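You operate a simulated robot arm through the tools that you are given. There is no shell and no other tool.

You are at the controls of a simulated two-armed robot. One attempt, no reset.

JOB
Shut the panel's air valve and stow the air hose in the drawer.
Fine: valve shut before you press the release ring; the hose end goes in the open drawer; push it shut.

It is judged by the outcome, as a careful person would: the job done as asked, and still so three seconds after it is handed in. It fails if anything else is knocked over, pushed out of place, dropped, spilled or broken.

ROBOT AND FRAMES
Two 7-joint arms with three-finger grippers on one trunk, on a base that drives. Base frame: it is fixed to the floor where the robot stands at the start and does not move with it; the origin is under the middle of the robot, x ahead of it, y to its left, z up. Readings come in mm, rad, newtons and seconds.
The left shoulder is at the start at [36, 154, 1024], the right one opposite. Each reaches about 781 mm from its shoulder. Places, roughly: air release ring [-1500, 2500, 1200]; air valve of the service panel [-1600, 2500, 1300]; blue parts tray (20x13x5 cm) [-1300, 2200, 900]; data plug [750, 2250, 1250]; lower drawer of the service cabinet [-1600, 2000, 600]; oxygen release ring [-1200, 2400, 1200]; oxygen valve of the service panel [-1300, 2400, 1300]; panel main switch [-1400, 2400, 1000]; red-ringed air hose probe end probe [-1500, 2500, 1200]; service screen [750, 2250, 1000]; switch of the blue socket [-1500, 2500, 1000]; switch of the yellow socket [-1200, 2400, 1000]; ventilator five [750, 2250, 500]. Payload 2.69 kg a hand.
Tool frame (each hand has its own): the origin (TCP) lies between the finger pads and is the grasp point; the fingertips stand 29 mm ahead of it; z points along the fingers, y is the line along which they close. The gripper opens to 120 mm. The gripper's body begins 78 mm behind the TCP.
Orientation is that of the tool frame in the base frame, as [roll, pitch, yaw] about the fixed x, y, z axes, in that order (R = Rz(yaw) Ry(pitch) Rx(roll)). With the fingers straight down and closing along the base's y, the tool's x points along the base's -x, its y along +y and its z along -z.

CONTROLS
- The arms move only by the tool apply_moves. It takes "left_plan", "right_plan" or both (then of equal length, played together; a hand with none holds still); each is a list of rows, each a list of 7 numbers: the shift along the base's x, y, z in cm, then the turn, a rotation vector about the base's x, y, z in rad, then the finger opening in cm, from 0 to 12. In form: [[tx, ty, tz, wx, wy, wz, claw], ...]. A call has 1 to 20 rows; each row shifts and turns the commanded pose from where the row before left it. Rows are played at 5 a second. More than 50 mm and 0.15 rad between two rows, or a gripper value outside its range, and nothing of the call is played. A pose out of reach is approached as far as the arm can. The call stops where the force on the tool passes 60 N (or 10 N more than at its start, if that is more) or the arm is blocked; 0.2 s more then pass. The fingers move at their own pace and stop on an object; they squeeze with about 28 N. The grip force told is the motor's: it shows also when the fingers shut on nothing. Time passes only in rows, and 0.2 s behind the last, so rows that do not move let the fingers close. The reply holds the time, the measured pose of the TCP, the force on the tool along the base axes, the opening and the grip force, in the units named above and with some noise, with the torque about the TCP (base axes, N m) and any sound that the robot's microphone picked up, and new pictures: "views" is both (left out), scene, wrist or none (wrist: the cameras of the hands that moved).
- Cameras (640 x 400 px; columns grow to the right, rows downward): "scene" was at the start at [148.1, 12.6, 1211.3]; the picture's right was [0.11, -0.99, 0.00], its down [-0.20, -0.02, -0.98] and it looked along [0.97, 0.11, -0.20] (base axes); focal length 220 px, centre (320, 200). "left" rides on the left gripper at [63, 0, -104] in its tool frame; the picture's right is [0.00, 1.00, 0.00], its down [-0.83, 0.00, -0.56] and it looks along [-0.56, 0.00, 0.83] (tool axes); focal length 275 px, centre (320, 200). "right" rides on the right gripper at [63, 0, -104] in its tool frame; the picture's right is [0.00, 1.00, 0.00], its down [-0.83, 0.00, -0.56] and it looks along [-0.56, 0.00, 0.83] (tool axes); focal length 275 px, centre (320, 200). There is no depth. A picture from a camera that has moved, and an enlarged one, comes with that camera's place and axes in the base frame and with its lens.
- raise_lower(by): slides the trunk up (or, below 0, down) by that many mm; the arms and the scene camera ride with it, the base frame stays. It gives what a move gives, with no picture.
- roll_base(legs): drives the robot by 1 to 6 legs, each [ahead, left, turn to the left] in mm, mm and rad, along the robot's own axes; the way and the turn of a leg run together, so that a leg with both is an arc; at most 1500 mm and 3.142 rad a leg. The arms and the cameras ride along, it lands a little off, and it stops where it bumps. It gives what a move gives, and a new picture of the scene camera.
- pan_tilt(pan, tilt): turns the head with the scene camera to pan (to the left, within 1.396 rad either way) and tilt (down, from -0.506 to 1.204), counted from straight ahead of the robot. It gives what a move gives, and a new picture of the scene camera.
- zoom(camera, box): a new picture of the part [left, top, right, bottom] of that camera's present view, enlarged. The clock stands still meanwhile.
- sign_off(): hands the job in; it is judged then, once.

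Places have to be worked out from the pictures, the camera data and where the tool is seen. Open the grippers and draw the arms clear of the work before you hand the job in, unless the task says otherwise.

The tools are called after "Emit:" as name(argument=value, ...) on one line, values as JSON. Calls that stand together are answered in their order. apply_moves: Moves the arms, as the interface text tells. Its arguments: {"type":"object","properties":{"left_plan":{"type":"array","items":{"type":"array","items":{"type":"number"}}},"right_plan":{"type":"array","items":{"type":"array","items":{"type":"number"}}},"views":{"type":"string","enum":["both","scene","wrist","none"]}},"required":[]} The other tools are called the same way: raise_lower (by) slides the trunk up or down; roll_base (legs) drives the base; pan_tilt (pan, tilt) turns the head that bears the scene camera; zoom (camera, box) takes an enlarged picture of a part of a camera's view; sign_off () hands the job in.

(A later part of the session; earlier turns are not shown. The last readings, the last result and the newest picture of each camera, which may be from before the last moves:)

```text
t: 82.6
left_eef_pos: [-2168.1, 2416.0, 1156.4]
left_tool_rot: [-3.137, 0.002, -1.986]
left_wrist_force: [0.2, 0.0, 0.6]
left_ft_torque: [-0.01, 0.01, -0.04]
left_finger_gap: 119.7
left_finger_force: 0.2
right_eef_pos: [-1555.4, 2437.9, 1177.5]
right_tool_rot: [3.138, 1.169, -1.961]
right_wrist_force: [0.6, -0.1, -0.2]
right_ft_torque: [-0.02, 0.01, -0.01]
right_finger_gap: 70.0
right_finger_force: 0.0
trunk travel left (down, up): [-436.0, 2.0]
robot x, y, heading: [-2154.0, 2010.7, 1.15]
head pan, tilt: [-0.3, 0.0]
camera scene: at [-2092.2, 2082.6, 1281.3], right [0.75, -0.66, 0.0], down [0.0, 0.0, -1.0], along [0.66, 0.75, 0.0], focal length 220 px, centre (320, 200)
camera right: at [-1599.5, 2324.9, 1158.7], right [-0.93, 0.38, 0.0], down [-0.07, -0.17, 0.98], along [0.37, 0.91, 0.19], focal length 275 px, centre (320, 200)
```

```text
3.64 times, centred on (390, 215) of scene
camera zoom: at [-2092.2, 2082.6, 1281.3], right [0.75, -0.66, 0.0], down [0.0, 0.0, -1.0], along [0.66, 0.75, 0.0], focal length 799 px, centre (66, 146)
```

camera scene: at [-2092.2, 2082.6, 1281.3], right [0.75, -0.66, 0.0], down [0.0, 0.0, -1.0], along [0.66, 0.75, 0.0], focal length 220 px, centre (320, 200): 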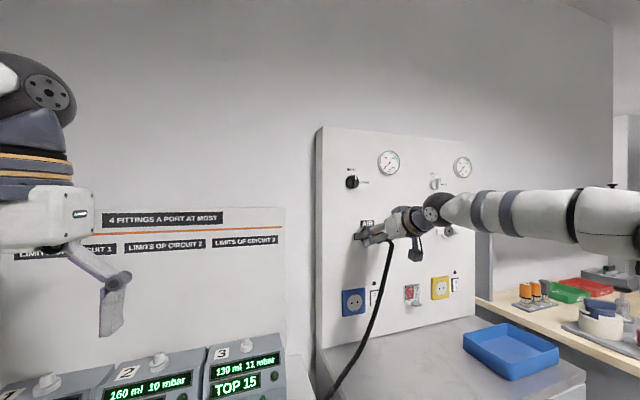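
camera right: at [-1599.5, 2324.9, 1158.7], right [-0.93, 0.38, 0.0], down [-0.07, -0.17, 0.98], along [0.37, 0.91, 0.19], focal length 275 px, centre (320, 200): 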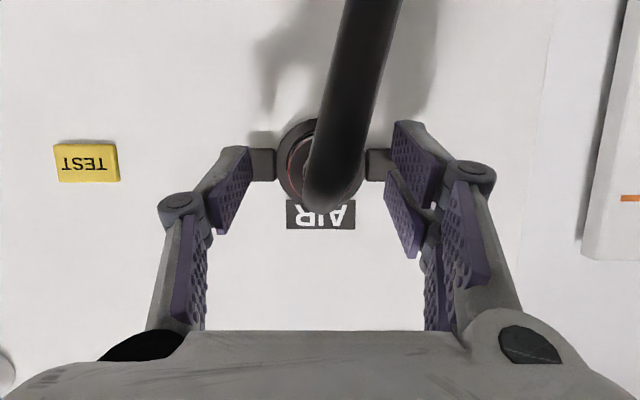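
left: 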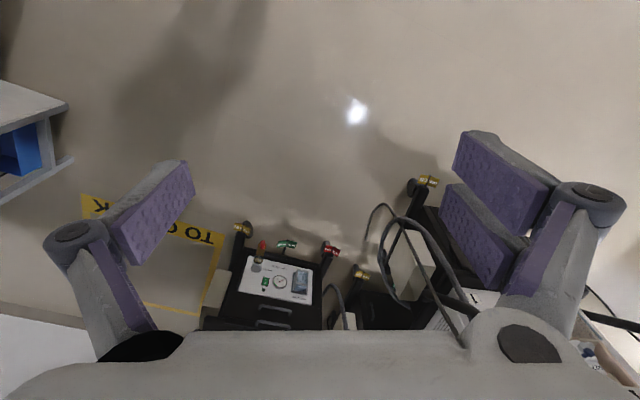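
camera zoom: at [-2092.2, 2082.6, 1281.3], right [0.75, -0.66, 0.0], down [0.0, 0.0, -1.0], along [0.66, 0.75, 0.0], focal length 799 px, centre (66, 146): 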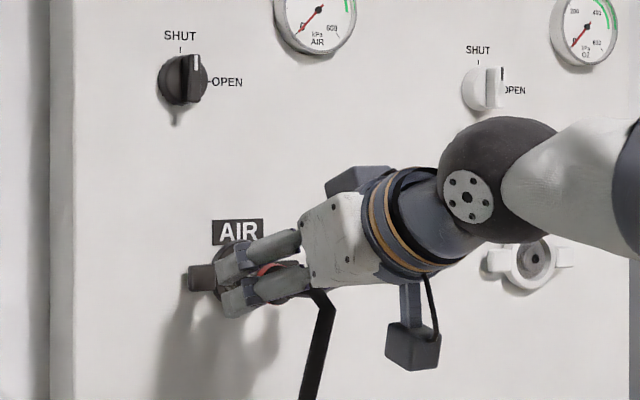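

The fingers straddle the probe with their tips about 50 mm from the panel, well centred, and the palm is above the hose. I'll narrow to 48 mm, so they line up with the ring but not the probe, and move in slowly.

Emit:
apply_moves(right_plan=[[0, 0, 0, 0, 0, 0, 4.8], [0.38, 0.93, 0, 0, 0, 0, 4.8], [0.3, 0.74, 0, 0, 0, 0, 4.8], [0.15, 0.37, 0, 0, 0, 0, 4.8]], views="wrist")

Emit:
zoom(camera="right", box=[200, 80, 440, 240])

Emit:
zoom(camera="scene", box=[340, 200, 420, 270])

```text
t: 83.6
left_eef_pos: [-2168.1, 2414.6, 1156.6]
left_tool_rot: [-3.138, 0.001, -1.984]
left_wrist_force: [0.3, -1.1, -0.2]
left_ft_torque: [-0.01, 0.02, 0.0]
left_finger_gap: 120.1
left_finger_force: 0.1
right_eef_pos: [-1548.5, 2457.1, 1176.0]
right_tool_rot: [3.138, 1.17, -1.961]
right_wrist_force: [0.9, 0.5, 0.0]
right_ft_torque: [0.0, 0.03, 0.01]
right_finger_gap: 48.1
right_finger_force: 0.1
trunk travel left (down, up): [-436.0, 2.0]
robot x, y, heading: [-2151.9, 2008.4, 1.157]
head pan, tilt: [-0.3, 0.0]
camera right: at [-1591.9, 2344.7, 1157.8], right [-0.93, 0.38, 0.0], down [-0.07, -0.17, 0.98], along [0.37, 0.91, 0.19], focal length 275 px, centre (320, 200)
```

right: 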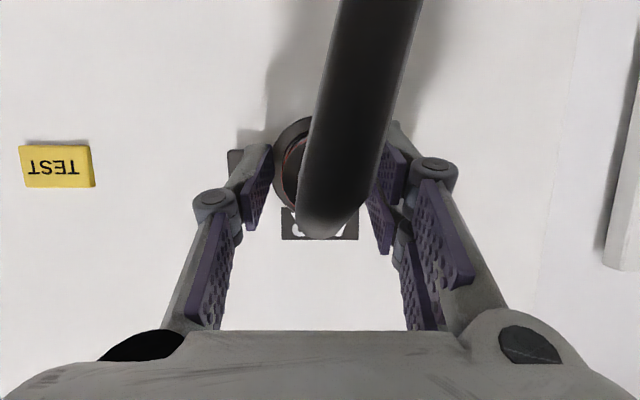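

```text
2.50 times, centred on (320, 160) of right
camera zoom: at [-1591.9, 2344.7, 1157.8], right [-0.93, 0.38, 0.0], down [-0.07, -0.17, 0.98], along [0.37, 0.91, 0.19], focal length 688 px, centre (320, 300)
```

zoom: 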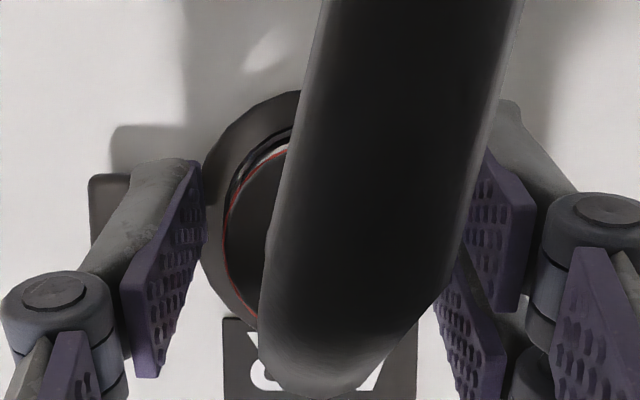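

```text
5.71 times, centred on (380, 235) of scene
camera zoom: at [-2092.5, 2082.0, 1281.4], right [0.75, -0.66, 0.0], down [0.0, 0.0, -1.0], along [0.66, 0.75, 0.0], focal length 1256 px, centre (-23, 0)
```

zoom: 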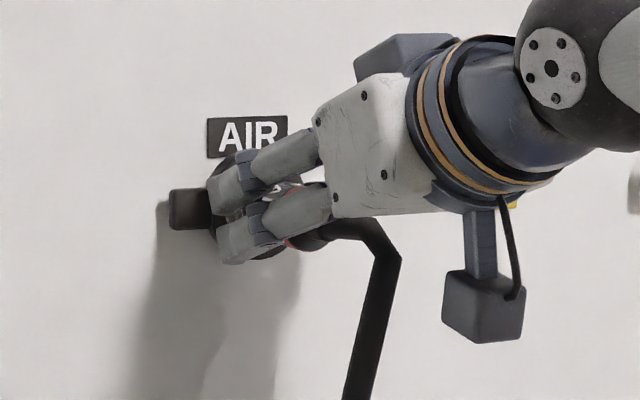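

No contact yet; the tips are about 26–30 mm from the panel. I'll continue in 3 mm steps and watch the force.

Emit:
apply_moves(right_plan=[[0.11, 0.28, 0, 0, 0, 0, 4.8], [0.11, 0.28, 0, 0, 0, 0, 4.8], [0.11, 0.28, 0, 0, 0, 0, 4.8]], views="none")

```text
t: 84.4
left_eef_pos: [-2169.4, 2412.1, 1156.5]
left_tool_rot: [-3.137, 0.002, -1.983]
left_wrist_force: [0.3, -0.2, -0.3]
left_ft_torque: [0.0, 0.02, -0.05]
left_finger_gap: 119.8
left_finger_force: 0.0
right_eef_pos: [-1543.9, 2464.6, 1176.4]
right_tool_rot: [3.139, 1.171, -1.963]
right_wrist_force: [-2.3, -6.4, -0.1]
right_ft_torque: [0.0, -0.05, 0.21]
right_finger_gap: 48.4
right_finger_force: 0.3
trunk travel left (down, up): [-436.0, 2.0]
robot x, y, heading: [-2153.2, 2004.6, 1.155]
head pan, tilt: [-0.3, 0.0]
heard: click
```

I heard a click and there is about 7 N of push-back, so the ring looks pressed. I'll close the fingers on the probe here before anything can slip.

Emit:
apply_moves(right_plan=[[0, 0, 0, 0, 0, 0, 3.5], [0, 0, 0, 0, 0, 0, 2.5], [0, 0, 0, 0, 0, 0, 2.5]], views="both")

Emit:
zoom(camera="scene", box=[340, 200, 420, 270])

Emit:
zoom(camera="right", box=[200, 80, 440, 240])

```text
t: 85.2
left_eef_pos: [-2169.3, 2413.7, 1156.5]
left_tool_rot: [-3.138, 0.003, -1.983]
left_wrist_force: [-0.8, -0.7, 0.2]
left_ft_torque: [0.0, -0.02, -0.01]
left_finger_gap: 119.9
left_finger_force: 0.0
right_eef_pos: [-1545.2, 2464.6, 1177.1]
right_tool_rot: [3.138, 1.173, -1.961]
right_wrist_force: [-2.2, -1.9, 2.8]
right_ft_torque: [0.19, -0.02, 0.15]
right_finger_gap: 30.4
right_finger_force: 27.6
trunk travel left (down, up): [-436.0, 2.0]
robot x, y, heading: [-2152.1, 2005.5, 1.154]
head pan, tilt: [-0.3, 0.0]
camera scene: at [-2093.2, 2081.5, 1281.5], right [0.75, -0.66, 0.0], down [0.0, 0.0, -1.0], along [0.66, 0.75, 0.0], focal length 220 px, centre (320, 200)
camera right: at [-1589.4, 2352.9, 1159.1], right [-0.93, 0.38, 0.0], down [-0.07, -0.17, 0.98], along [0.37, 0.91, 0.19], focal length 275 px, centre (320, 200)
```

scene: 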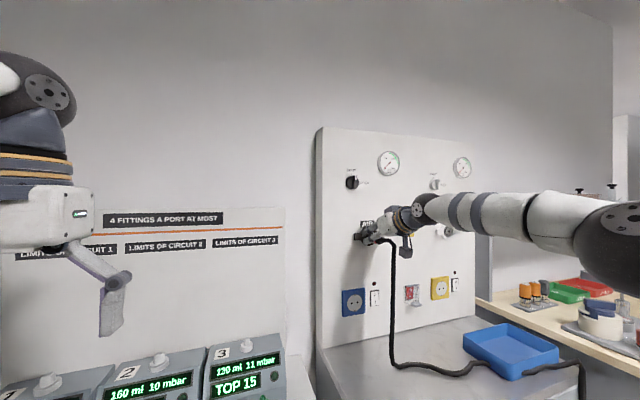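
right: 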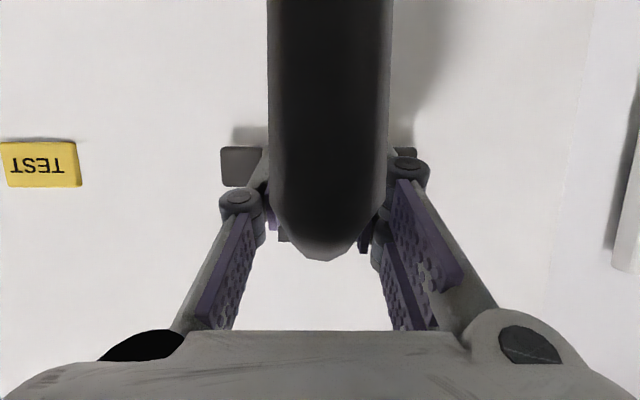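

```text
5.71 times, centred on (380, 235) of scene
camera zoom: at [-2093.2, 2081.5, 1281.5], right [0.75, -0.66, 0.0], down [0.0, 0.0, -1.0], along [0.66, 0.75, 0.0], focal length 1256 px, centre (-23, 0)
```

zoom: 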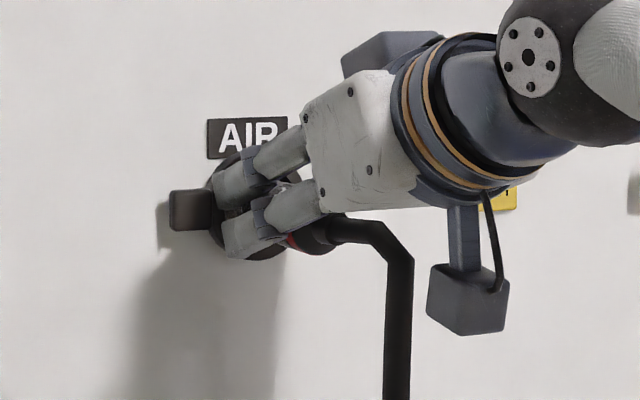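

```text
2.50 times, centred on (320, 160) of right
camera zoom: at [-1589.4, 2352.9, 1159.1], right [-0.93, 0.38, 0.0], down [-0.07, -0.17, 0.98], along [0.37, 0.91, 0.19], focal length 688 px, centre (320, 300)
```

zoom: 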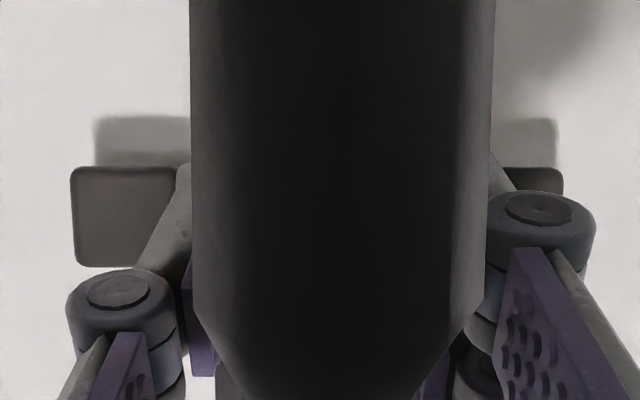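

The gauge is at zero, the ring clicked, and I'm holding the probe at 30 mm with about 28 N. The hose has re-laid itself across the cabinet top. I'll pull straight back out of the outlet.

Emit:
apply_moves(right_plan=[[-0.38, -0.93, 0, 0, 0, 0, 2.5], [-0.57, -1.39, 0, 0, 0, 0, 2.5], [-0.57, -1.39, 0, 0, 0, 0, 2.5], [-0.57, -1.39, 0, 0, 0, 0, 2.5], [-0.57, -1.39, 0, 0, 0, 0, 2.5], [-0.57, -1.39, 0, 0, 0, 0, 2.5]], views="both")

Emit:
zoom(camera="scene", box=[320, 150, 640, 400])

```text
t: 86.6
left_eef_pos: [-2168.1, 2413.3, 1156.0]
left_tool_rot: [-3.137, 0.002, -1.984]
left_wrist_force: [-0.3, 0.0, 0.3]
left_ft_torque: [0.02, 0.03, 0.01]
left_finger_gap: 119.8
left_finger_force: 0.1
right_eef_pos: [-1574.4, 2385.2, 1173.5]
right_tool_rot: [3.139, 1.172, -1.961]
right_wrist_force: [0.0, -0.1, -0.8]
right_ft_torque: [0.0, 0.03, 0.0]
right_finger_gap: 30.3
right_finger_force: 28.2
trunk travel left (down, up): [-436.0, 2.0]
robot x, y, heading: [-2161.3, 2009.9, 1.156]
head pan, tilt: [-0.3, 0.0]
camera scene: at [-2092.5, 2081.6, 1281.4], right [0.75, -0.66, 0.0], down [0.0, 0.0, -1.0], along [0.66, 0.75, 0.0], focal length 220 px, centre (320, 200)
camera right: at [-1617.6, 2273.6, 1156.9], right [-0.93, 0.38, 0.0], down [-0.07, -0.17, 0.98], along [0.37, 0.91, 0.19], focal length 275 px, centre (320, 200)
```

scene: 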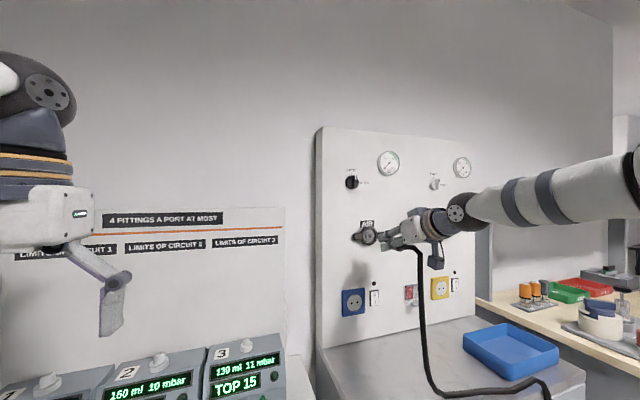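
right: 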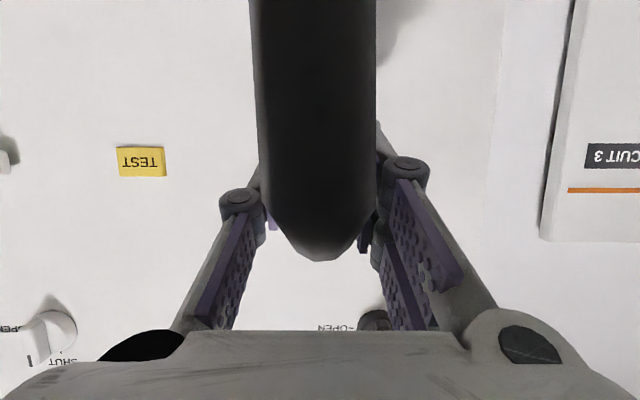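

```text
1.60 times, centred on (480, 275) of scene
camera zoom: at [-2092.5, 2081.6, 1281.4], right [0.75, -0.66, 0.0], down [0.0, 0.0, -1.0], along [0.66, 0.75, 0.0], focal length 352 px, centre (64, 80)
```

zoom: 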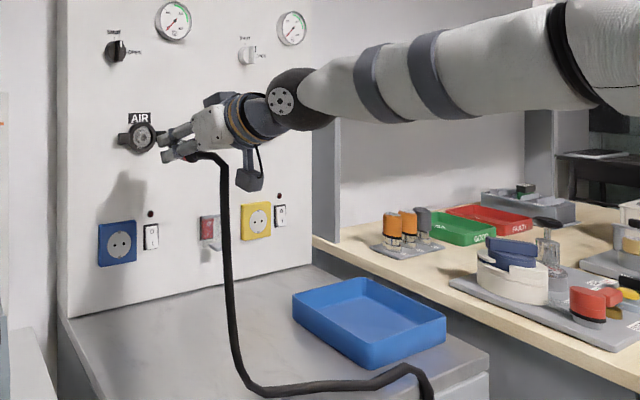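

The probe is out and held, and the outlet is empty. I'll back off a bit more, then tilt the head to see the drawer and the hose path.

Emit:
pan_tilt(pan=-0.7, tilt=0.9)

```text
t: 87.8
left_eef_pos: [-2167.8, 2413.8, 1155.4]
left_tool_rot: [-3.138, 0.001, -1.983]
left_wrist_force: [0.4, -0.1, 0.7]
left_ft_torque: [0.0, -0.03, 0.01]
left_finger_gap: 119.9
left_finger_force: 0.0
right_eef_pos: [-1573.7, 2386.6, 1174.4]
right_tool_rot: [3.137, 1.17, -1.963]
right_wrist_force: [0.4, 0.0, -0.8]
right_ft_torque: [-0.01, 0.0, 0.0]
right_finger_gap: 30.1
right_finger_force: 28.0
trunk travel left (down, up): [-436.0, 2.0]
robot x, y, heading: [-2154.7, 2004.9, 1.155]
head pan, tilt: [-0.7, 0.901]
camera scene: at [-2083.6, 2047.4, 1201.4], right [0.44, -0.9, 0.0], down [-0.7, -0.34, -0.62], along [0.56, 0.27, -0.78], focal length 220 px, centre (320, 200)
```

scene: 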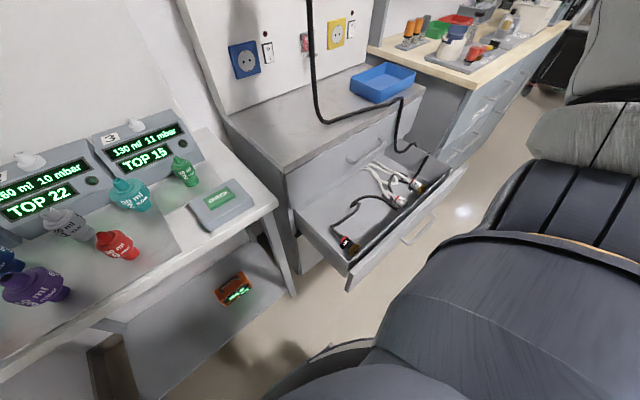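

Emit:
zoom(camera="scene", box=[220, 80, 480, 300])

```text
1.82 times, centred on (350, 190) of scene
camera zoom: at [-2083.6, 2047.4, 1201.4], right [0.44, -0.9, 0.0], down [-0.7, -0.34, -0.62], along [0.56, 0.27, -0.78], focal length 400 px, centre (266, 218)
```

zoom: 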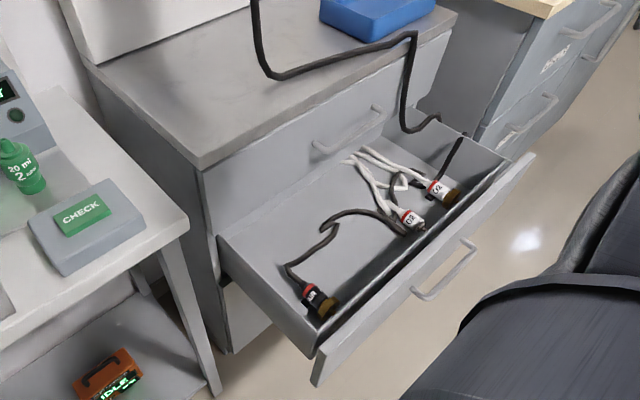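

The drawer floor between the AIR end at left and the O2 ends at right has room. My target is about (-1574, 2074), near d≈420 mm from the panel. I'll retreat from the panel at height while tilting the hand downward.

Emit:
apply_moves(right_plan=[[0, -4.0, 0, -0.1187, 0.0483, 0, 2.5], [0, -4.4, -0.5, -0.1187, 0.0483, 0, 2.5], [0, -4.4, -0.5, -0.1187, 0.0483, 0, 2.5], [0, -4.4, -0.5, -0.1187, 0.0483, 0, 2.5], [0, -4.4, -0.5, -0.1187, 0.0483, 0, 2.5], [0, -4.4, -0.5, -0.1187, 0.0483, 0, 2.5], [0, -4.4, -0.5, -0.1187, 0.0483, 0, 2.5]], views="both")

```text
t: 89.4
left_eef_pos: [-2167.8, 2413.9, 1156.3]
left_tool_rot: [-3.139, 0.002, -1.986]
left_wrist_force: [0.1, -0.5, -0.8]
left_ft_torque: [-0.01, 0.02, 0.0]
left_finger_gap: 120.3
left_finger_force: 0.1
right_eef_pos: [-1568.0, 2090.0, 1142.5]
right_tool_rot: [3.139, 0.271, -1.96]
right_wrist_force: [0.0, 0.6, -0.3]
right_ft_torque: [-0.01, 0.01, 0.01]
right_finger_gap: 29.8
right_finger_force: 28.3
right hand out of reach, approached as far as the arm can: row 7
trunk travel left (down, up): [-436.0, 2.0]
robot x, y, heading: [-2157.2, 2010.9, 1.154]
head pan, tilt: [-0.7, 0.901]
camera scene: at [-2083.3, 2047.4, 1201.3], right [0.44, -0.9, 0.0], down [-0.7, -0.34, -0.62], along [0.56, 0.27, -0.78], focal length 220 px, centre (320, 200)
camera right: at [-1601.0, 2007.7, 1226.3], right [-0.93, 0.38, 0.0], down [0.24, 0.6, 0.76], along [0.28, 0.7, -0.65], focal length 275 px, centre (320, 200)
```

scene: 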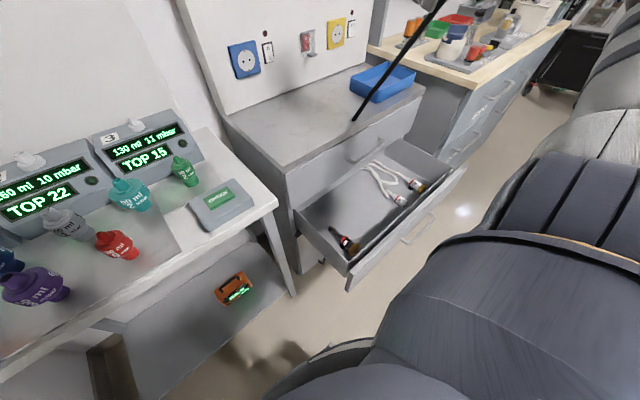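
right: 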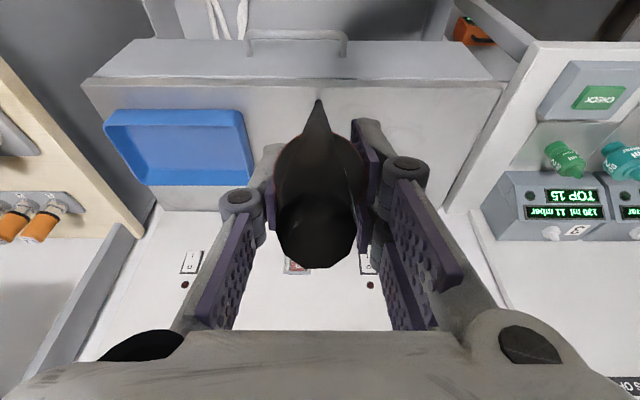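

The hose seems to have swung as I moved. I'll hold still for a moment and look at it again before going lower.

Emit:
apply_moves(right_plan=[[0, 0, 0, 0, 0, 0, 2.5], [0, 0, 0, 0, 0, 0, 2.5], [0, 0, 0, 0, 0, 0, 2.5], [0, 0, 0, 0, 0, 0, 2.5], [0, 0, 0, 0, 0, 0, 2.5]], views="both")

Emit:
pan_tilt(pan=-0.7, tilt=0.5)

```text
t: 90.6
left_eef_pos: [-2168.6, 2413.6, 1156.7]
left_tool_rot: [-3.139, 0.002, -1.986]
left_wrist_force: [-0.8, 0.4, 0.3]
left_ft_torque: [0.03, -0.02, -0.02]
left_finger_gap: 120.1
left_finger_force: 0.1
right_eef_pos: [-1569.5, 2092.1, 1142.8]
right_tool_rot: [3.141, 0.275, -1.959]
right_wrist_force: [0.2, -0.1, 0.1]
right_ft_torque: [0.01, 0.06, 0.05]
right_finger_gap: 30.0
right_finger_force: 28.4
trunk travel left (down, up): [-436.0, 2.0]
robot x, y, heading: [-2155.5, 2009.0, 1.154]
head pan, tilt: [-0.7, 0.901]
camera scene: at [-2083.6, 2047.3, 1201.4], right [0.44, -0.9, 0.0], down [-0.7, -0.34, -0.62], along [0.56, 0.27, -0.78], focal length 220 px, centre (320, 200)
camera right: at [-1601.4, 2008.2, 1226.4], right [-0.93, 0.37, 0.0], down [0.24, 0.6, 0.76], along [0.29, 0.7, -0.65], focal length 275 px, centre (320, 200)
```

scene: 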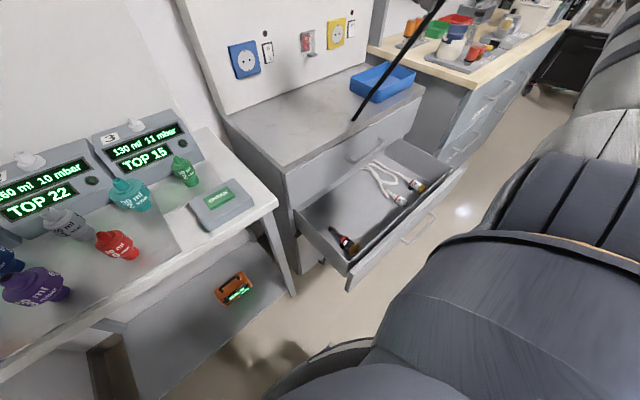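
right: 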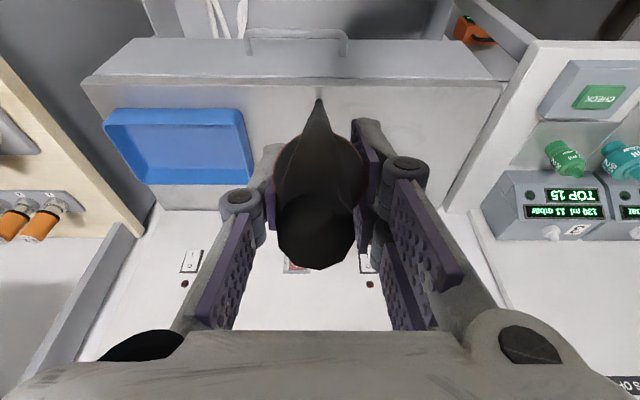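

```text
t: 91.5
left_eef_pos: [-2167.9, 2414.5, 1157.1]
left_tool_rot: [-3.138, 0.002, -1.983]
left_wrist_force: [-1.1, -0.2, 0.6]
left_ft_torque: [0.05, 0.0, -0.01]
left_finger_gap: 119.7
left_finger_force: 0.1
right_eef_pos: [-1569.1, 2090.8, 1142.8]
right_tool_rot: [3.141, 0.274, -1.96]
right_wrist_force: [-0.6, 0.0, -0.7]
right_ft_torque: [0.0, 0.01, 0.01]
right_finger_gap: 30.0
right_finger_force: 28.3
trunk travel left (down, up): [-436.0, 2.0]
robot x, y, heading: [-2157.1, 2004.1, 1.153]
head pan, tilt: [-0.7, 0.499]
camera scene: at [-2069.7, 2054.1, 1235.2], right [0.44, -0.9, 0.0], down [-0.43, -0.21, -0.88], along [0.79, 0.39, -0.48], focal length 220 px, centre (320, 200)
```

scene: 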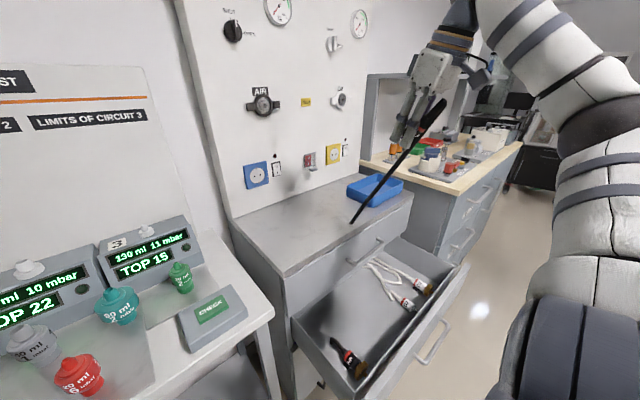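

The hand is above the drawer at d≈403 mm with the probe held, and the hose looks drawn straight to the cabinet's front edge. I'll lower in stages, watching the forces.

Emit:
apply_moves(right_plan=[[0, 0, -4, 0, 0, 0, 2.5], [0, 0, -4, 0, 0, 0, 2.5], [0, 0, -4, 0, 0, 0, 2.5], [0, 0, -4, 0, 0, 0, 2.5], [0, 0, -4, 0, 0, 0, 2.5]], views="both")

```text
t: 92.7
left_eef_pos: [-2167.2, 2415.2, 1157.5]
left_tool_rot: [-3.14, 0.002, -1.985]
left_wrist_force: [0.2, -0.4, -0.1]
left_ft_torque: [0.01, 0.01, 0.03]
left_finger_gap: 120.2
left_finger_force: 0.0
right_eef_pos: [-1571.6, 2093.1, 942.3]
right_tool_rot: [-3.14, 0.275, -1.958]
right_wrist_force: [0.0, 0.5, -0.5]
right_ft_torque: [0.0, 0.0, -0.01]
right_finger_gap: 29.8
right_finger_force: 27.9
trunk travel left (down, up): [-436.0, 2.0]
robot x, y, heading: [-2154.9, 2009.5, 1.155]
head pan, tilt: [-0.7, 0.499]
camera scene: at [-2069.5, 2054.1, 1235.2], right [0.44, -0.9, 0.0], down [-0.43, -0.21, -0.88], along [0.79, 0.39, -0.48], focal length 220 px, centre (320, 200)
camera right: at [-1604.8, 2009.7, 1025.6], right [-0.93, 0.37, 0.0], down [0.24, 0.6, 0.76], along [0.29, 0.7, -0.65], focal length 275 px, centre (320, 200)
```

scene: 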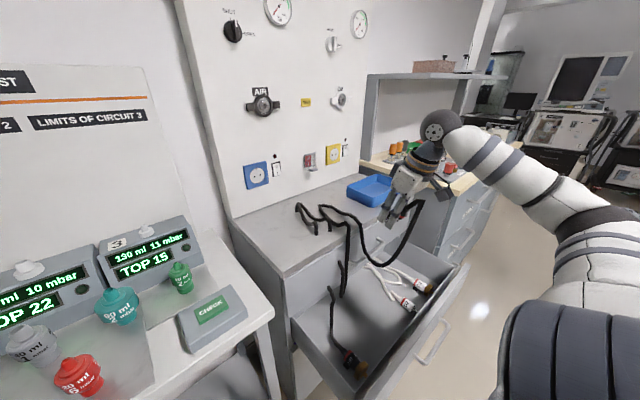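
right: 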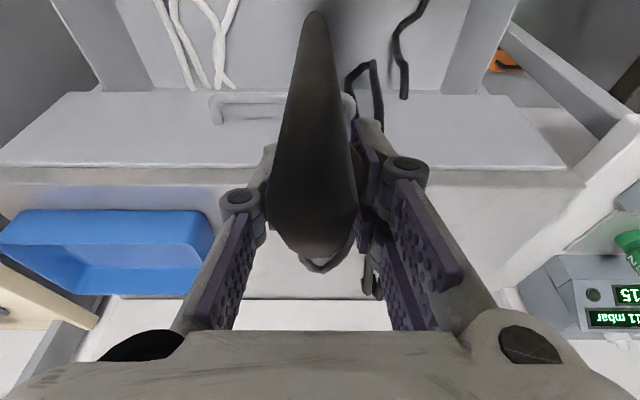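

The hose has recovered: it loops from the hand over the cabinet top and down to its other end in the drawer. I'll continue lowering.

Emit:
apply_moves(right_plan=[[0, 0, -4, 0, 0, 0, 2.5], [0, 0, -4, 0, 0, 0, 2.5], [0, 0, -4, 0, 0, 0, 2.5], [0, 0, -4, 0, 0, 0, 2.5], [0, 0, -4, 0, 0, 0, 2.5], [0, 0, -3, 0, 0, 0, 2.5]], views="both")

Emit:
pan_tilt(pan=-0.7, tilt=0.85)

Emit:
zoom(camera="scene", box=[220, 80, 480, 300])

```text
t: 94.1
left_eef_pos: [-2168.7, 2413.1, 1156.6]
left_tool_rot: [-3.138, 0.001, -1.983]
left_wrist_force: [0.3, 0.2, 0.2]
left_ft_torque: [-0.02, -0.01, -0.02]
left_finger_gap: 120.4
left_finger_force: 0.0
right_eef_pos: [-1572.9, 2094.7, 712.2]
right_tool_rot: [3.14, 0.274, -1.959]
right_wrist_force: [-0.2, 1.3, -0.3]
right_ft_torque: [0.03, -0.01, -0.02]
right_finger_gap: 29.9
right_finger_force: 27.8
trunk travel left (down, up): [-436.0, 2.0]
robot x, y, heading: [-2156.2, 2006.7, 1.152]
head pan, tilt: [-0.7, 0.499]
camera scene: at [-2069.6, 2054.3, 1235.2], right [0.44, -0.9, 0.0], down [-0.43, -0.21, -0.88], along [0.79, 0.39, -0.48], focal length 220 px, centre (320, 200)
camera right: at [-1604.4, 2010.9, 795.2], right [-0.93, 0.37, 0.0], down [0.24, 0.6, 0.76], along [0.29, 0.7, -0.65], focal length 275 px, centre (320, 200)
```

scene: 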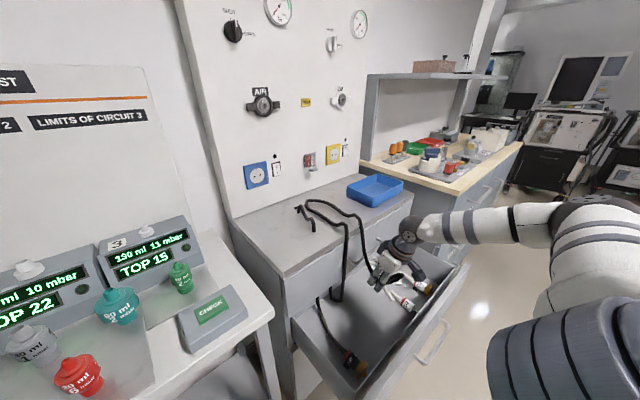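
right: 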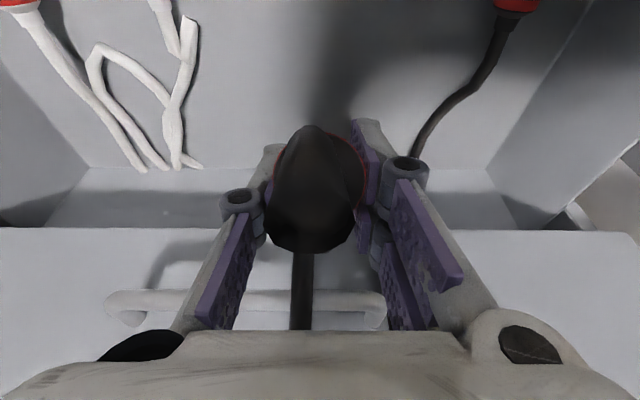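

```text
t: 94.9
left_eef_pos: [-2168.7, 2413.8, 1156.8]
left_tool_rot: [-3.137, 0.003, -1.985]
left_wrist_force: [0.4, -0.8, 0.5]
left_ft_torque: [0.07, 0.02, 0.02]
left_finger_gap: 119.8
left_finger_force: 0.0
right_eef_pos: [-1571.6, 2095.9, 711.5]
right_tool_rot: [-3.141, 0.275, -1.959]
right_wrist_force: [-0.8, -0.3, -0.8]
right_ft_torque: [0.0, 0.0, 0.0]
right_finger_gap: 29.8
right_finger_force: 28.0
trunk travel left (down, up): [-436.0, 2.0]
robot x, y, heading: [-2154.5, 2005.8, 1.155]
head pan, tilt: [-0.7, 0.85]
camera scene: at [-2081.2, 2048.5, 1205.3], right [0.44, -0.9, 0.0], down [-0.67, -0.33, -0.66], along [0.59, 0.29, -0.75], focal length 220 px, centre (320, 200)
```

scene: 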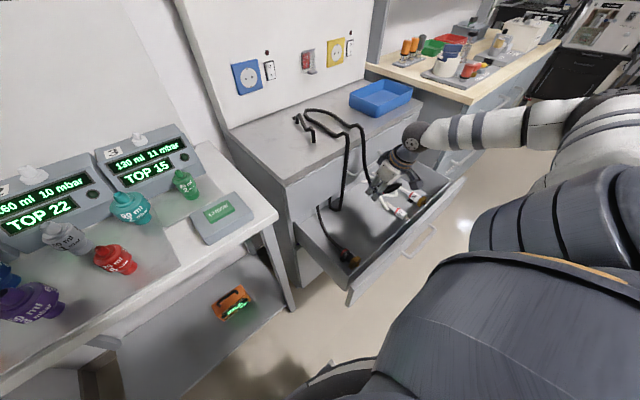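

```text
1.82 times, centred on (350, 190) of scene
camera zoom: at [-2081.2, 2048.5, 1205.3], right [0.44, -0.9, 0.0], down [-0.67, -0.33, -0.66], along [0.59, 0.29, -0.75], focal length 400 px, centre (266, 218)
```

zoom: 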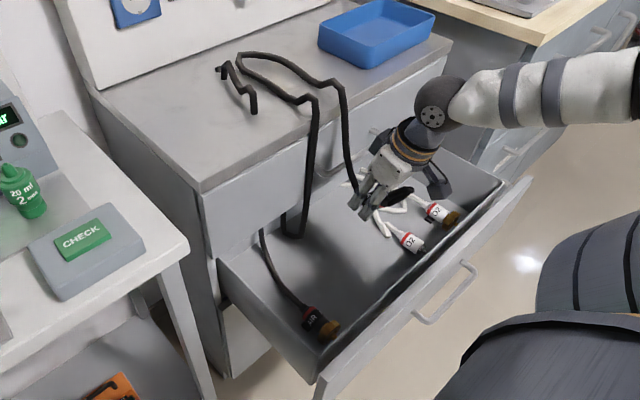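

The drawer floor looks to be at z≈500. I'll shift 25 mm toward the cabinet so the wrist camera clears the drawer's front panel, and lower to about z 580.

Emit:
apply_moves(right_plan=[[0.94, 2.3, 0, 0, 0, 0, 2.5], [0, 0, -3, 0, 0, 0, 2.5], [0, 0, -3, 0, 0, 0, 2.5], [0, 0, -3, 0, 0, 0, 2.5], [0, 0, -3, 0, 0, 0, 2.5]], views="both")

Emit:
zoom(camera="scene", box=[280, 80, 480, 300])

```text
t: 96.1
left_eef_pos: [-2168.5, 2413.7, 1156.3]
left_tool_rot: [-3.139, 0.001, -1.985]
left_wrist_force: [0.0, 0.1, -0.4]
left_ft_torque: [0.01, -0.01, 0.02]
left_finger_gap: 119.9
left_finger_force: 0.0
right_eef_pos: [-1561.1, 2118.0, 590.2]
right_tool_rot: [-3.142, 0.275, -1.96]
right_wrist_force: [-1.2, 0.3, -0.3]
right_ft_torque: [0.0, 0.02, 0.01]
right_finger_gap: 29.8
right_finger_force: 28.0
trunk travel left (down, up): [-436.0, 2.0]
robot x, y, heading: [-2157.4, 2007.8, 1.153]
head pan, tilt: [-0.7, 0.85]
camera scene: at [-2080.9, 2048.7, 1205.2], right [0.44, -0.9, 0.0], down [-0.67, -0.33, -0.66], along [0.59, 0.29, -0.75], focal length 220 px, centre (320, 200)
camera right: at [-1593.7, 2034.7, 673.4], right [-0.93, 0.37, 0.0], down [0.24, 0.6, 0.76], along [0.29, 0.7, -0.65], focal length 275 px, centre (320, 200)
```

scene: 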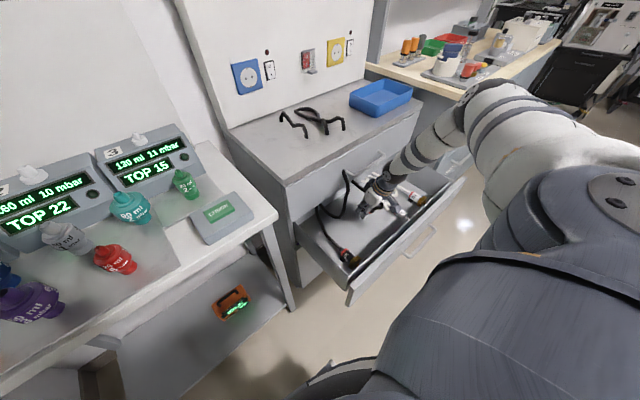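
right: 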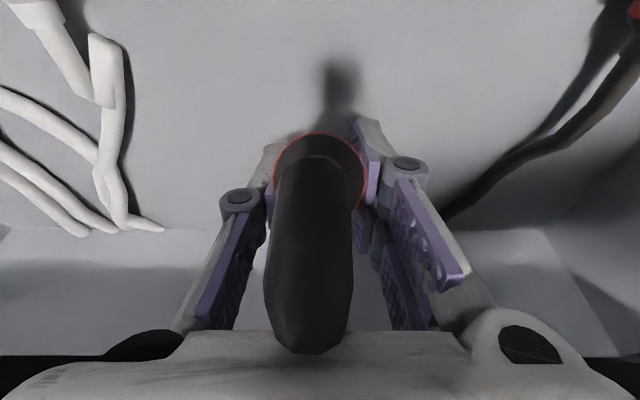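

```text
1.82 times, centred on (380, 190) of scene
camera zoom: at [-2080.9, 2048.7, 1205.2], right [0.44, -0.9, 0.0], down [-0.67, -0.33, -0.66], along [0.59, 0.29, -0.75], focal length 400 px, centre (211, 218)
```

zoom: 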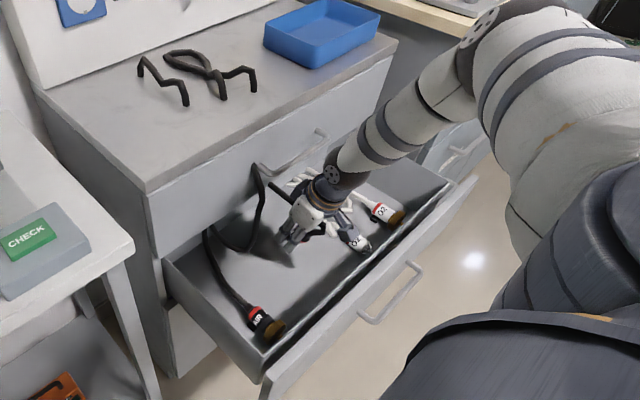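

The probe is inside the drawer outline with no contact yet. I'll lower in 1 cm steps until the nose touches the floor.

Emit:
apply_moves(right_plan=[[0, 0, -1, 0, 0, 0, 2.5], [0, 0, -1, 0, 0, 0, 2.5], [0, 0, -0.7, 0, 0, 0, 2.5], [0, 0, -0.5, 0, 0, 0, 2.5]], views="none")

```text
t: 97.1
left_eef_pos: [-2168.0, 2413.2, 1157.3]
left_tool_rot: [-3.139, 0.002, -1.984]
left_wrist_force: [0.2, 0.2, 0.7]
left_ft_torque: [0.02, 0.03, -0.01]
left_finger_gap: 120.0
left_finger_force: 0.0
right_eef_pos: [-1561.5, 2115.0, 560.8]
right_tool_rot: [3.141, 0.274, -1.96]
right_wrist_force: [-0.3, 0.0, -0.3]
right_ft_torque: [0.01, 0.0, 0.01]
right_finger_gap: 29.8
right_finger_force: 28.0
trunk travel left (down, up): [-436.0, 2.0]
robot x, y, heading: [-2151.2, 2007.6, 1.151]
head pan, tilt: [-0.7, 0.85]
```

Emit:
zoom(camera="right", box=[160, 40, 480, 240])

Emit:
zoom(camera="scene", box=[320, 140, 440, 250])

```text
2.00 times, centred on (320, 140) of right
camera zoom: at [-1593.8, 2032.7, 644.1], right [-0.93, 0.38, 0.0], down [0.24, 0.6, 0.76], along [0.29, 0.7, -0.65], focal length 551 px, centre (320, 320)
```

zoom: 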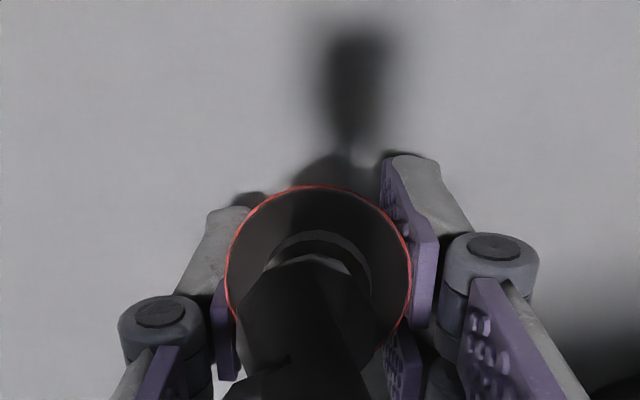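

```text
3.64 times, centred on (380, 195) of scene
camera zoom: at [-2081.2, 2048.5, 1205.3], right [0.44, -0.9, 0.0], down [-0.67, -0.33, -0.66], along [0.59, 0.29, -0.75], focal length 799 px, centre (102, 218)
```

zoom: 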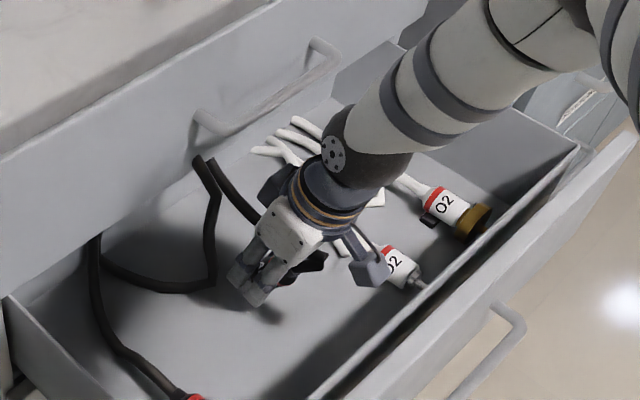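

The shadows show the nose close to the floor. I'll keep lowering in 5 mm steps.

Emit:
apply_moves(right_plan=[[0, 0, -0.5, 0, 0, 0, 2.5], [0, 0, -0.5, 0, 0, 0, 2.5], [0, 0, -0.5, 0, 0, 0, 2.5]], views="none")

```text
t: 97.9
left_eef_pos: [-2167.9, 2414.1, 1156.9]
left_tool_rot: [-3.139, 0.001, -1.985]
left_wrist_force: [0.0, -0.1, 0.3]
left_ft_torque: [0.01, 0.0, 0.0]
left_finger_gap: 120.0
left_finger_force: 0.0
right_eef_pos: [-1561.1, 2114.1, 544.8]
right_tool_rot: [-3.141, 0.272, -1.958]
right_wrist_force: [-0.3, 0.9, -0.4]
right_ft_torque: [0.04, 0.01, 0.02]
right_finger_gap: 29.9
right_finger_force: 28.3
trunk travel left (down, up): [-436.0, 2.0]
robot x, y, heading: [-2155.3, 2009.3, 1.158]
head pan, tilt: [-0.7, 0.85]
```

Emit:
apply_moves(right_plan=[[0, 0, -0.4, 0, 0, 0, 2.5], [0, 0, -0.4, 0, 0, 0, 2.5], [0, 0, -0.4, 0, 0, 0, 2.5]], views="both")

Emit:
zoom(camera="scene", box=[340, 160, 400, 220])

```text
t: 98.7
left_eef_pos: [-2172.6, 2411.9, 1159.8]
left_tool_rot: [-3.137, 0.011, -1.984]
left_wrist_force: [0.2, 0.5, 0.0]
left_ft_torque: [0.0, 0.01, 0.02]
left_finger_gap: 120.1
left_finger_force: 0.1
right_eef_pos: [-1560.7, 2117.0, 540.2]
right_tool_rot: [-3.135, 0.289, -1.96]
right_wrist_force: [6.6, -1.8, 50.6]
right_ft_torque: [-0.29, 0.94, 0.42]
right_finger_gap: 29.7
right_finger_force: 27.4
trunk travel left (down, up): [-436.0, 2.0]
robot x, y, heading: [-2154.5, 2006.9, 1.156]
head pan, tilt: [-0.7, 0.85]
camera scene: at [-2085.0, 2046.4, 1206.3], right [0.44, -0.9, 0.0], down [-0.67, -0.33, -0.66], along [0.59, 0.29, -0.75], focal length 220 px, centre (320, 200)
camera right: at [-1593.7, 2033.9, 622.1], right [-0.93, 0.38, -0.01], down [0.24, 0.59, 0.77], along [0.3, 0.71, -0.64], focal length 275 px, centre (320, 200)
```

scene: 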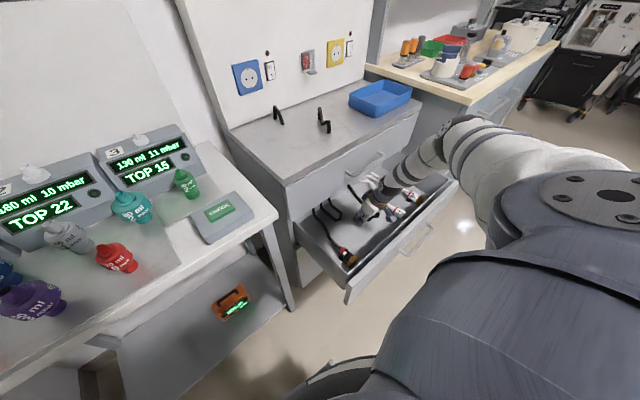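
right: 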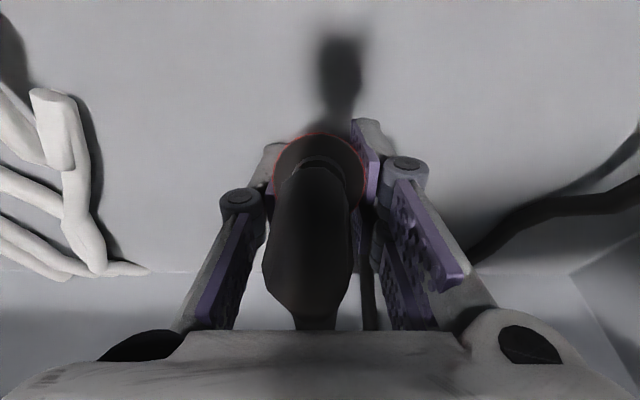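

```text
6.67 times, centred on (370, 190) of scene
camera zoom: at [-2085.0, 2046.4, 1206.3], right [0.44, -0.9, 0.0], down [-0.67, -0.33, -0.66], along [0.59, 0.29, -0.75], focal length 1466 px, centre (-13, 267)
```

zoom: 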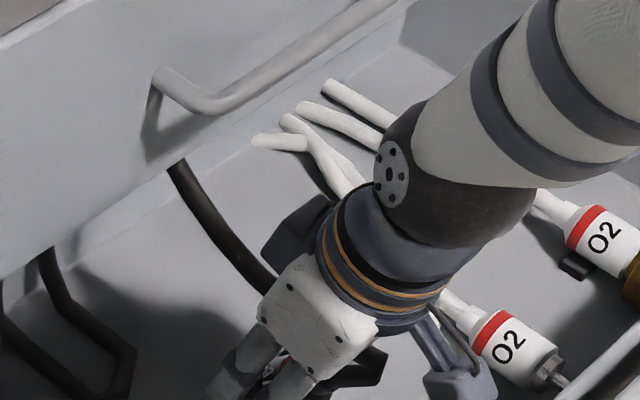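

The nose rests on the drawer floor, with about 50 N at z≈540. I'll ease up 6 mm to unload it and then open the fingers gradually so the probe settles gently.

Emit:
apply_moves(right_plan=[[0, 0, 0.6, 0, 0, 0, 2.5], [0, 0, 0.1, 0, 0, 0, 2.5]], views="none")

```text
t: 99.3
left_eef_pos: [-2169.0, 2413.9, 1155.2]
left_tool_rot: [-3.137, 0.001, -1.985]
left_wrist_force: [-0.2, 0.3, -1.0]
left_ft_torque: [0.0, -0.03, 0.01]
left_finger_gap: 120.1
left_finger_force: 0.1
right_eef_pos: [-1562.3, 2112.9, 540.2]
right_tool_rot: [-3.139, 0.27, -1.958]
right_wrist_force: [10.6, -3.4, 22.6]
right_ft_torque: [-0.23, 0.18, 0.09]
right_finger_gap: 30.0
right_finger_force: 27.7
trunk travel left (down, up): [-436.0, 2.0]
robot x, y, heading: [-2151.1, 2009.8, 1.158]
head pan, tilt: [-0.7, 0.85]
```

Emit:
apply_moves(right_plan=[[0, 0, 0.25, 0, 0, 0, 2.5], [0, 0, 0.1, 0, 0, 0, 2.5]], views="none")

```text
t: 99.9
left_eef_pos: [-2168.1, 2413.6, 1155.9]
left_tool_rot: [-3.139, 0.003, -1.987]
left_wrist_force: [-0.3, 0.4, 1.0]
left_ft_torque: [0.01, 0.01, -0.01]
left_finger_gap: 120.1
left_finger_force: 0.0
right_eef_pos: [-1563.7, 2112.2, 541.8]
right_tool_rot: [3.138, 0.269, -1.959]
right_wrist_force: [0.5, 0.7, 0.0]
right_ft_torque: [-0.01, -0.02, 0.01]
right_finger_gap: 29.8
right_finger_force: 27.8
trunk travel left (down, up): [-436.0, 2.0]
robot x, y, heading: [-2155.8, 2005.3, 1.155]
head pan, tilt: [-0.7, 0.85]
```

The load is gone, so the nose is just touching or within a millimetre or two of the floor. Opening slowly now.

Emit:
apply_moves(right_plan=[[0, 0, 0, 0, 0, 0, 3.2], [0, 0, 0, 0, 0, 0, 3.6], [0, 0, 0, 0, 0, 0, 4.2], [0, 0, 0, 0, 0, 0, 5.0], [0, 0, 0, 0, 0, 0, 6.0], [0, 0, 0, 0, 0, 0, 6.0]], views="both")

Emit:
zoom(camera="scene", box=[280, 90, 460, 290])

```text
t: 101.3
left_eef_pos: [-2168.3, 2413.3, 1158.3]
left_tool_rot: [-3.139, 0.003, -1.984]
left_wrist_force: [0.4, 0.7, -0.1]
left_ft_torque: [-0.03, -0.01, -0.04]
left_finger_gap: 119.9
left_finger_force: 0.2
right_eef_pos: [-1561.6, 2113.5, 543.6]
right_tool_rot: [3.14, 0.275, -1.959]
right_wrist_force: [0.5, -0.3, 0.0]
right_ft_torque: [0.0, -0.03, -0.01]
right_finger_gap: 59.9
right_finger_force: 0.0
trunk travel left (down, up): [-436.0, 2.0]
robot x, y, heading: [-2155.4, 2004.8, 1.157]
head pan, tilt: [-0.7, 0.85]
camera scene: at [-2081.3, 2048.5, 1205.3], right [0.44, -0.9, 0.0], down [-0.67, -0.33, -0.66], along [0.59, 0.29, -0.75], focal length 220 px, centre (320, 200)
camera right: at [-1595.2, 2030.5, 627.1], right [-0.93, 0.37, 0.0], down [0.24, 0.6, 0.76], along [0.29, 0.7, -0.65], focal length 275 px, centre (320, 200)
```

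scene: 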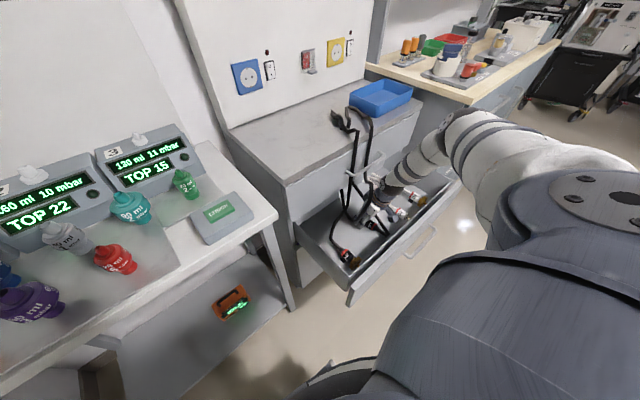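
right: 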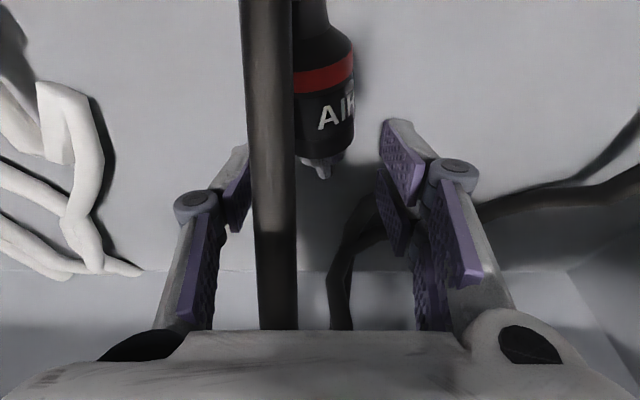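

```text
2.00 times, centred on (370, 190) of scene
camera zoom: at [-2081.3, 2048.5, 1205.3], right [0.44, -0.9, 0.0], down [-0.67, -0.33, -0.66], along [0.59, 0.29, -0.75], focal length 440 px, centre (220, 220)
```

zoom: 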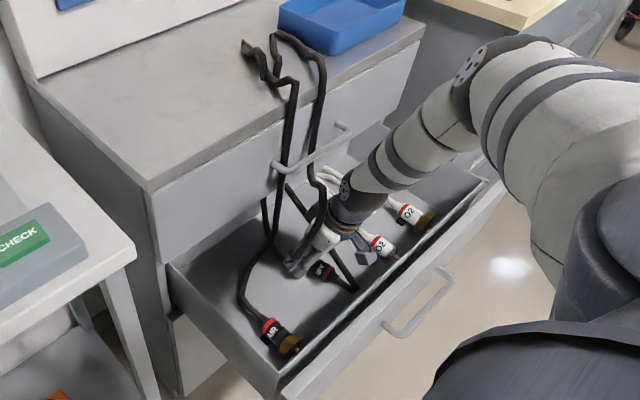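

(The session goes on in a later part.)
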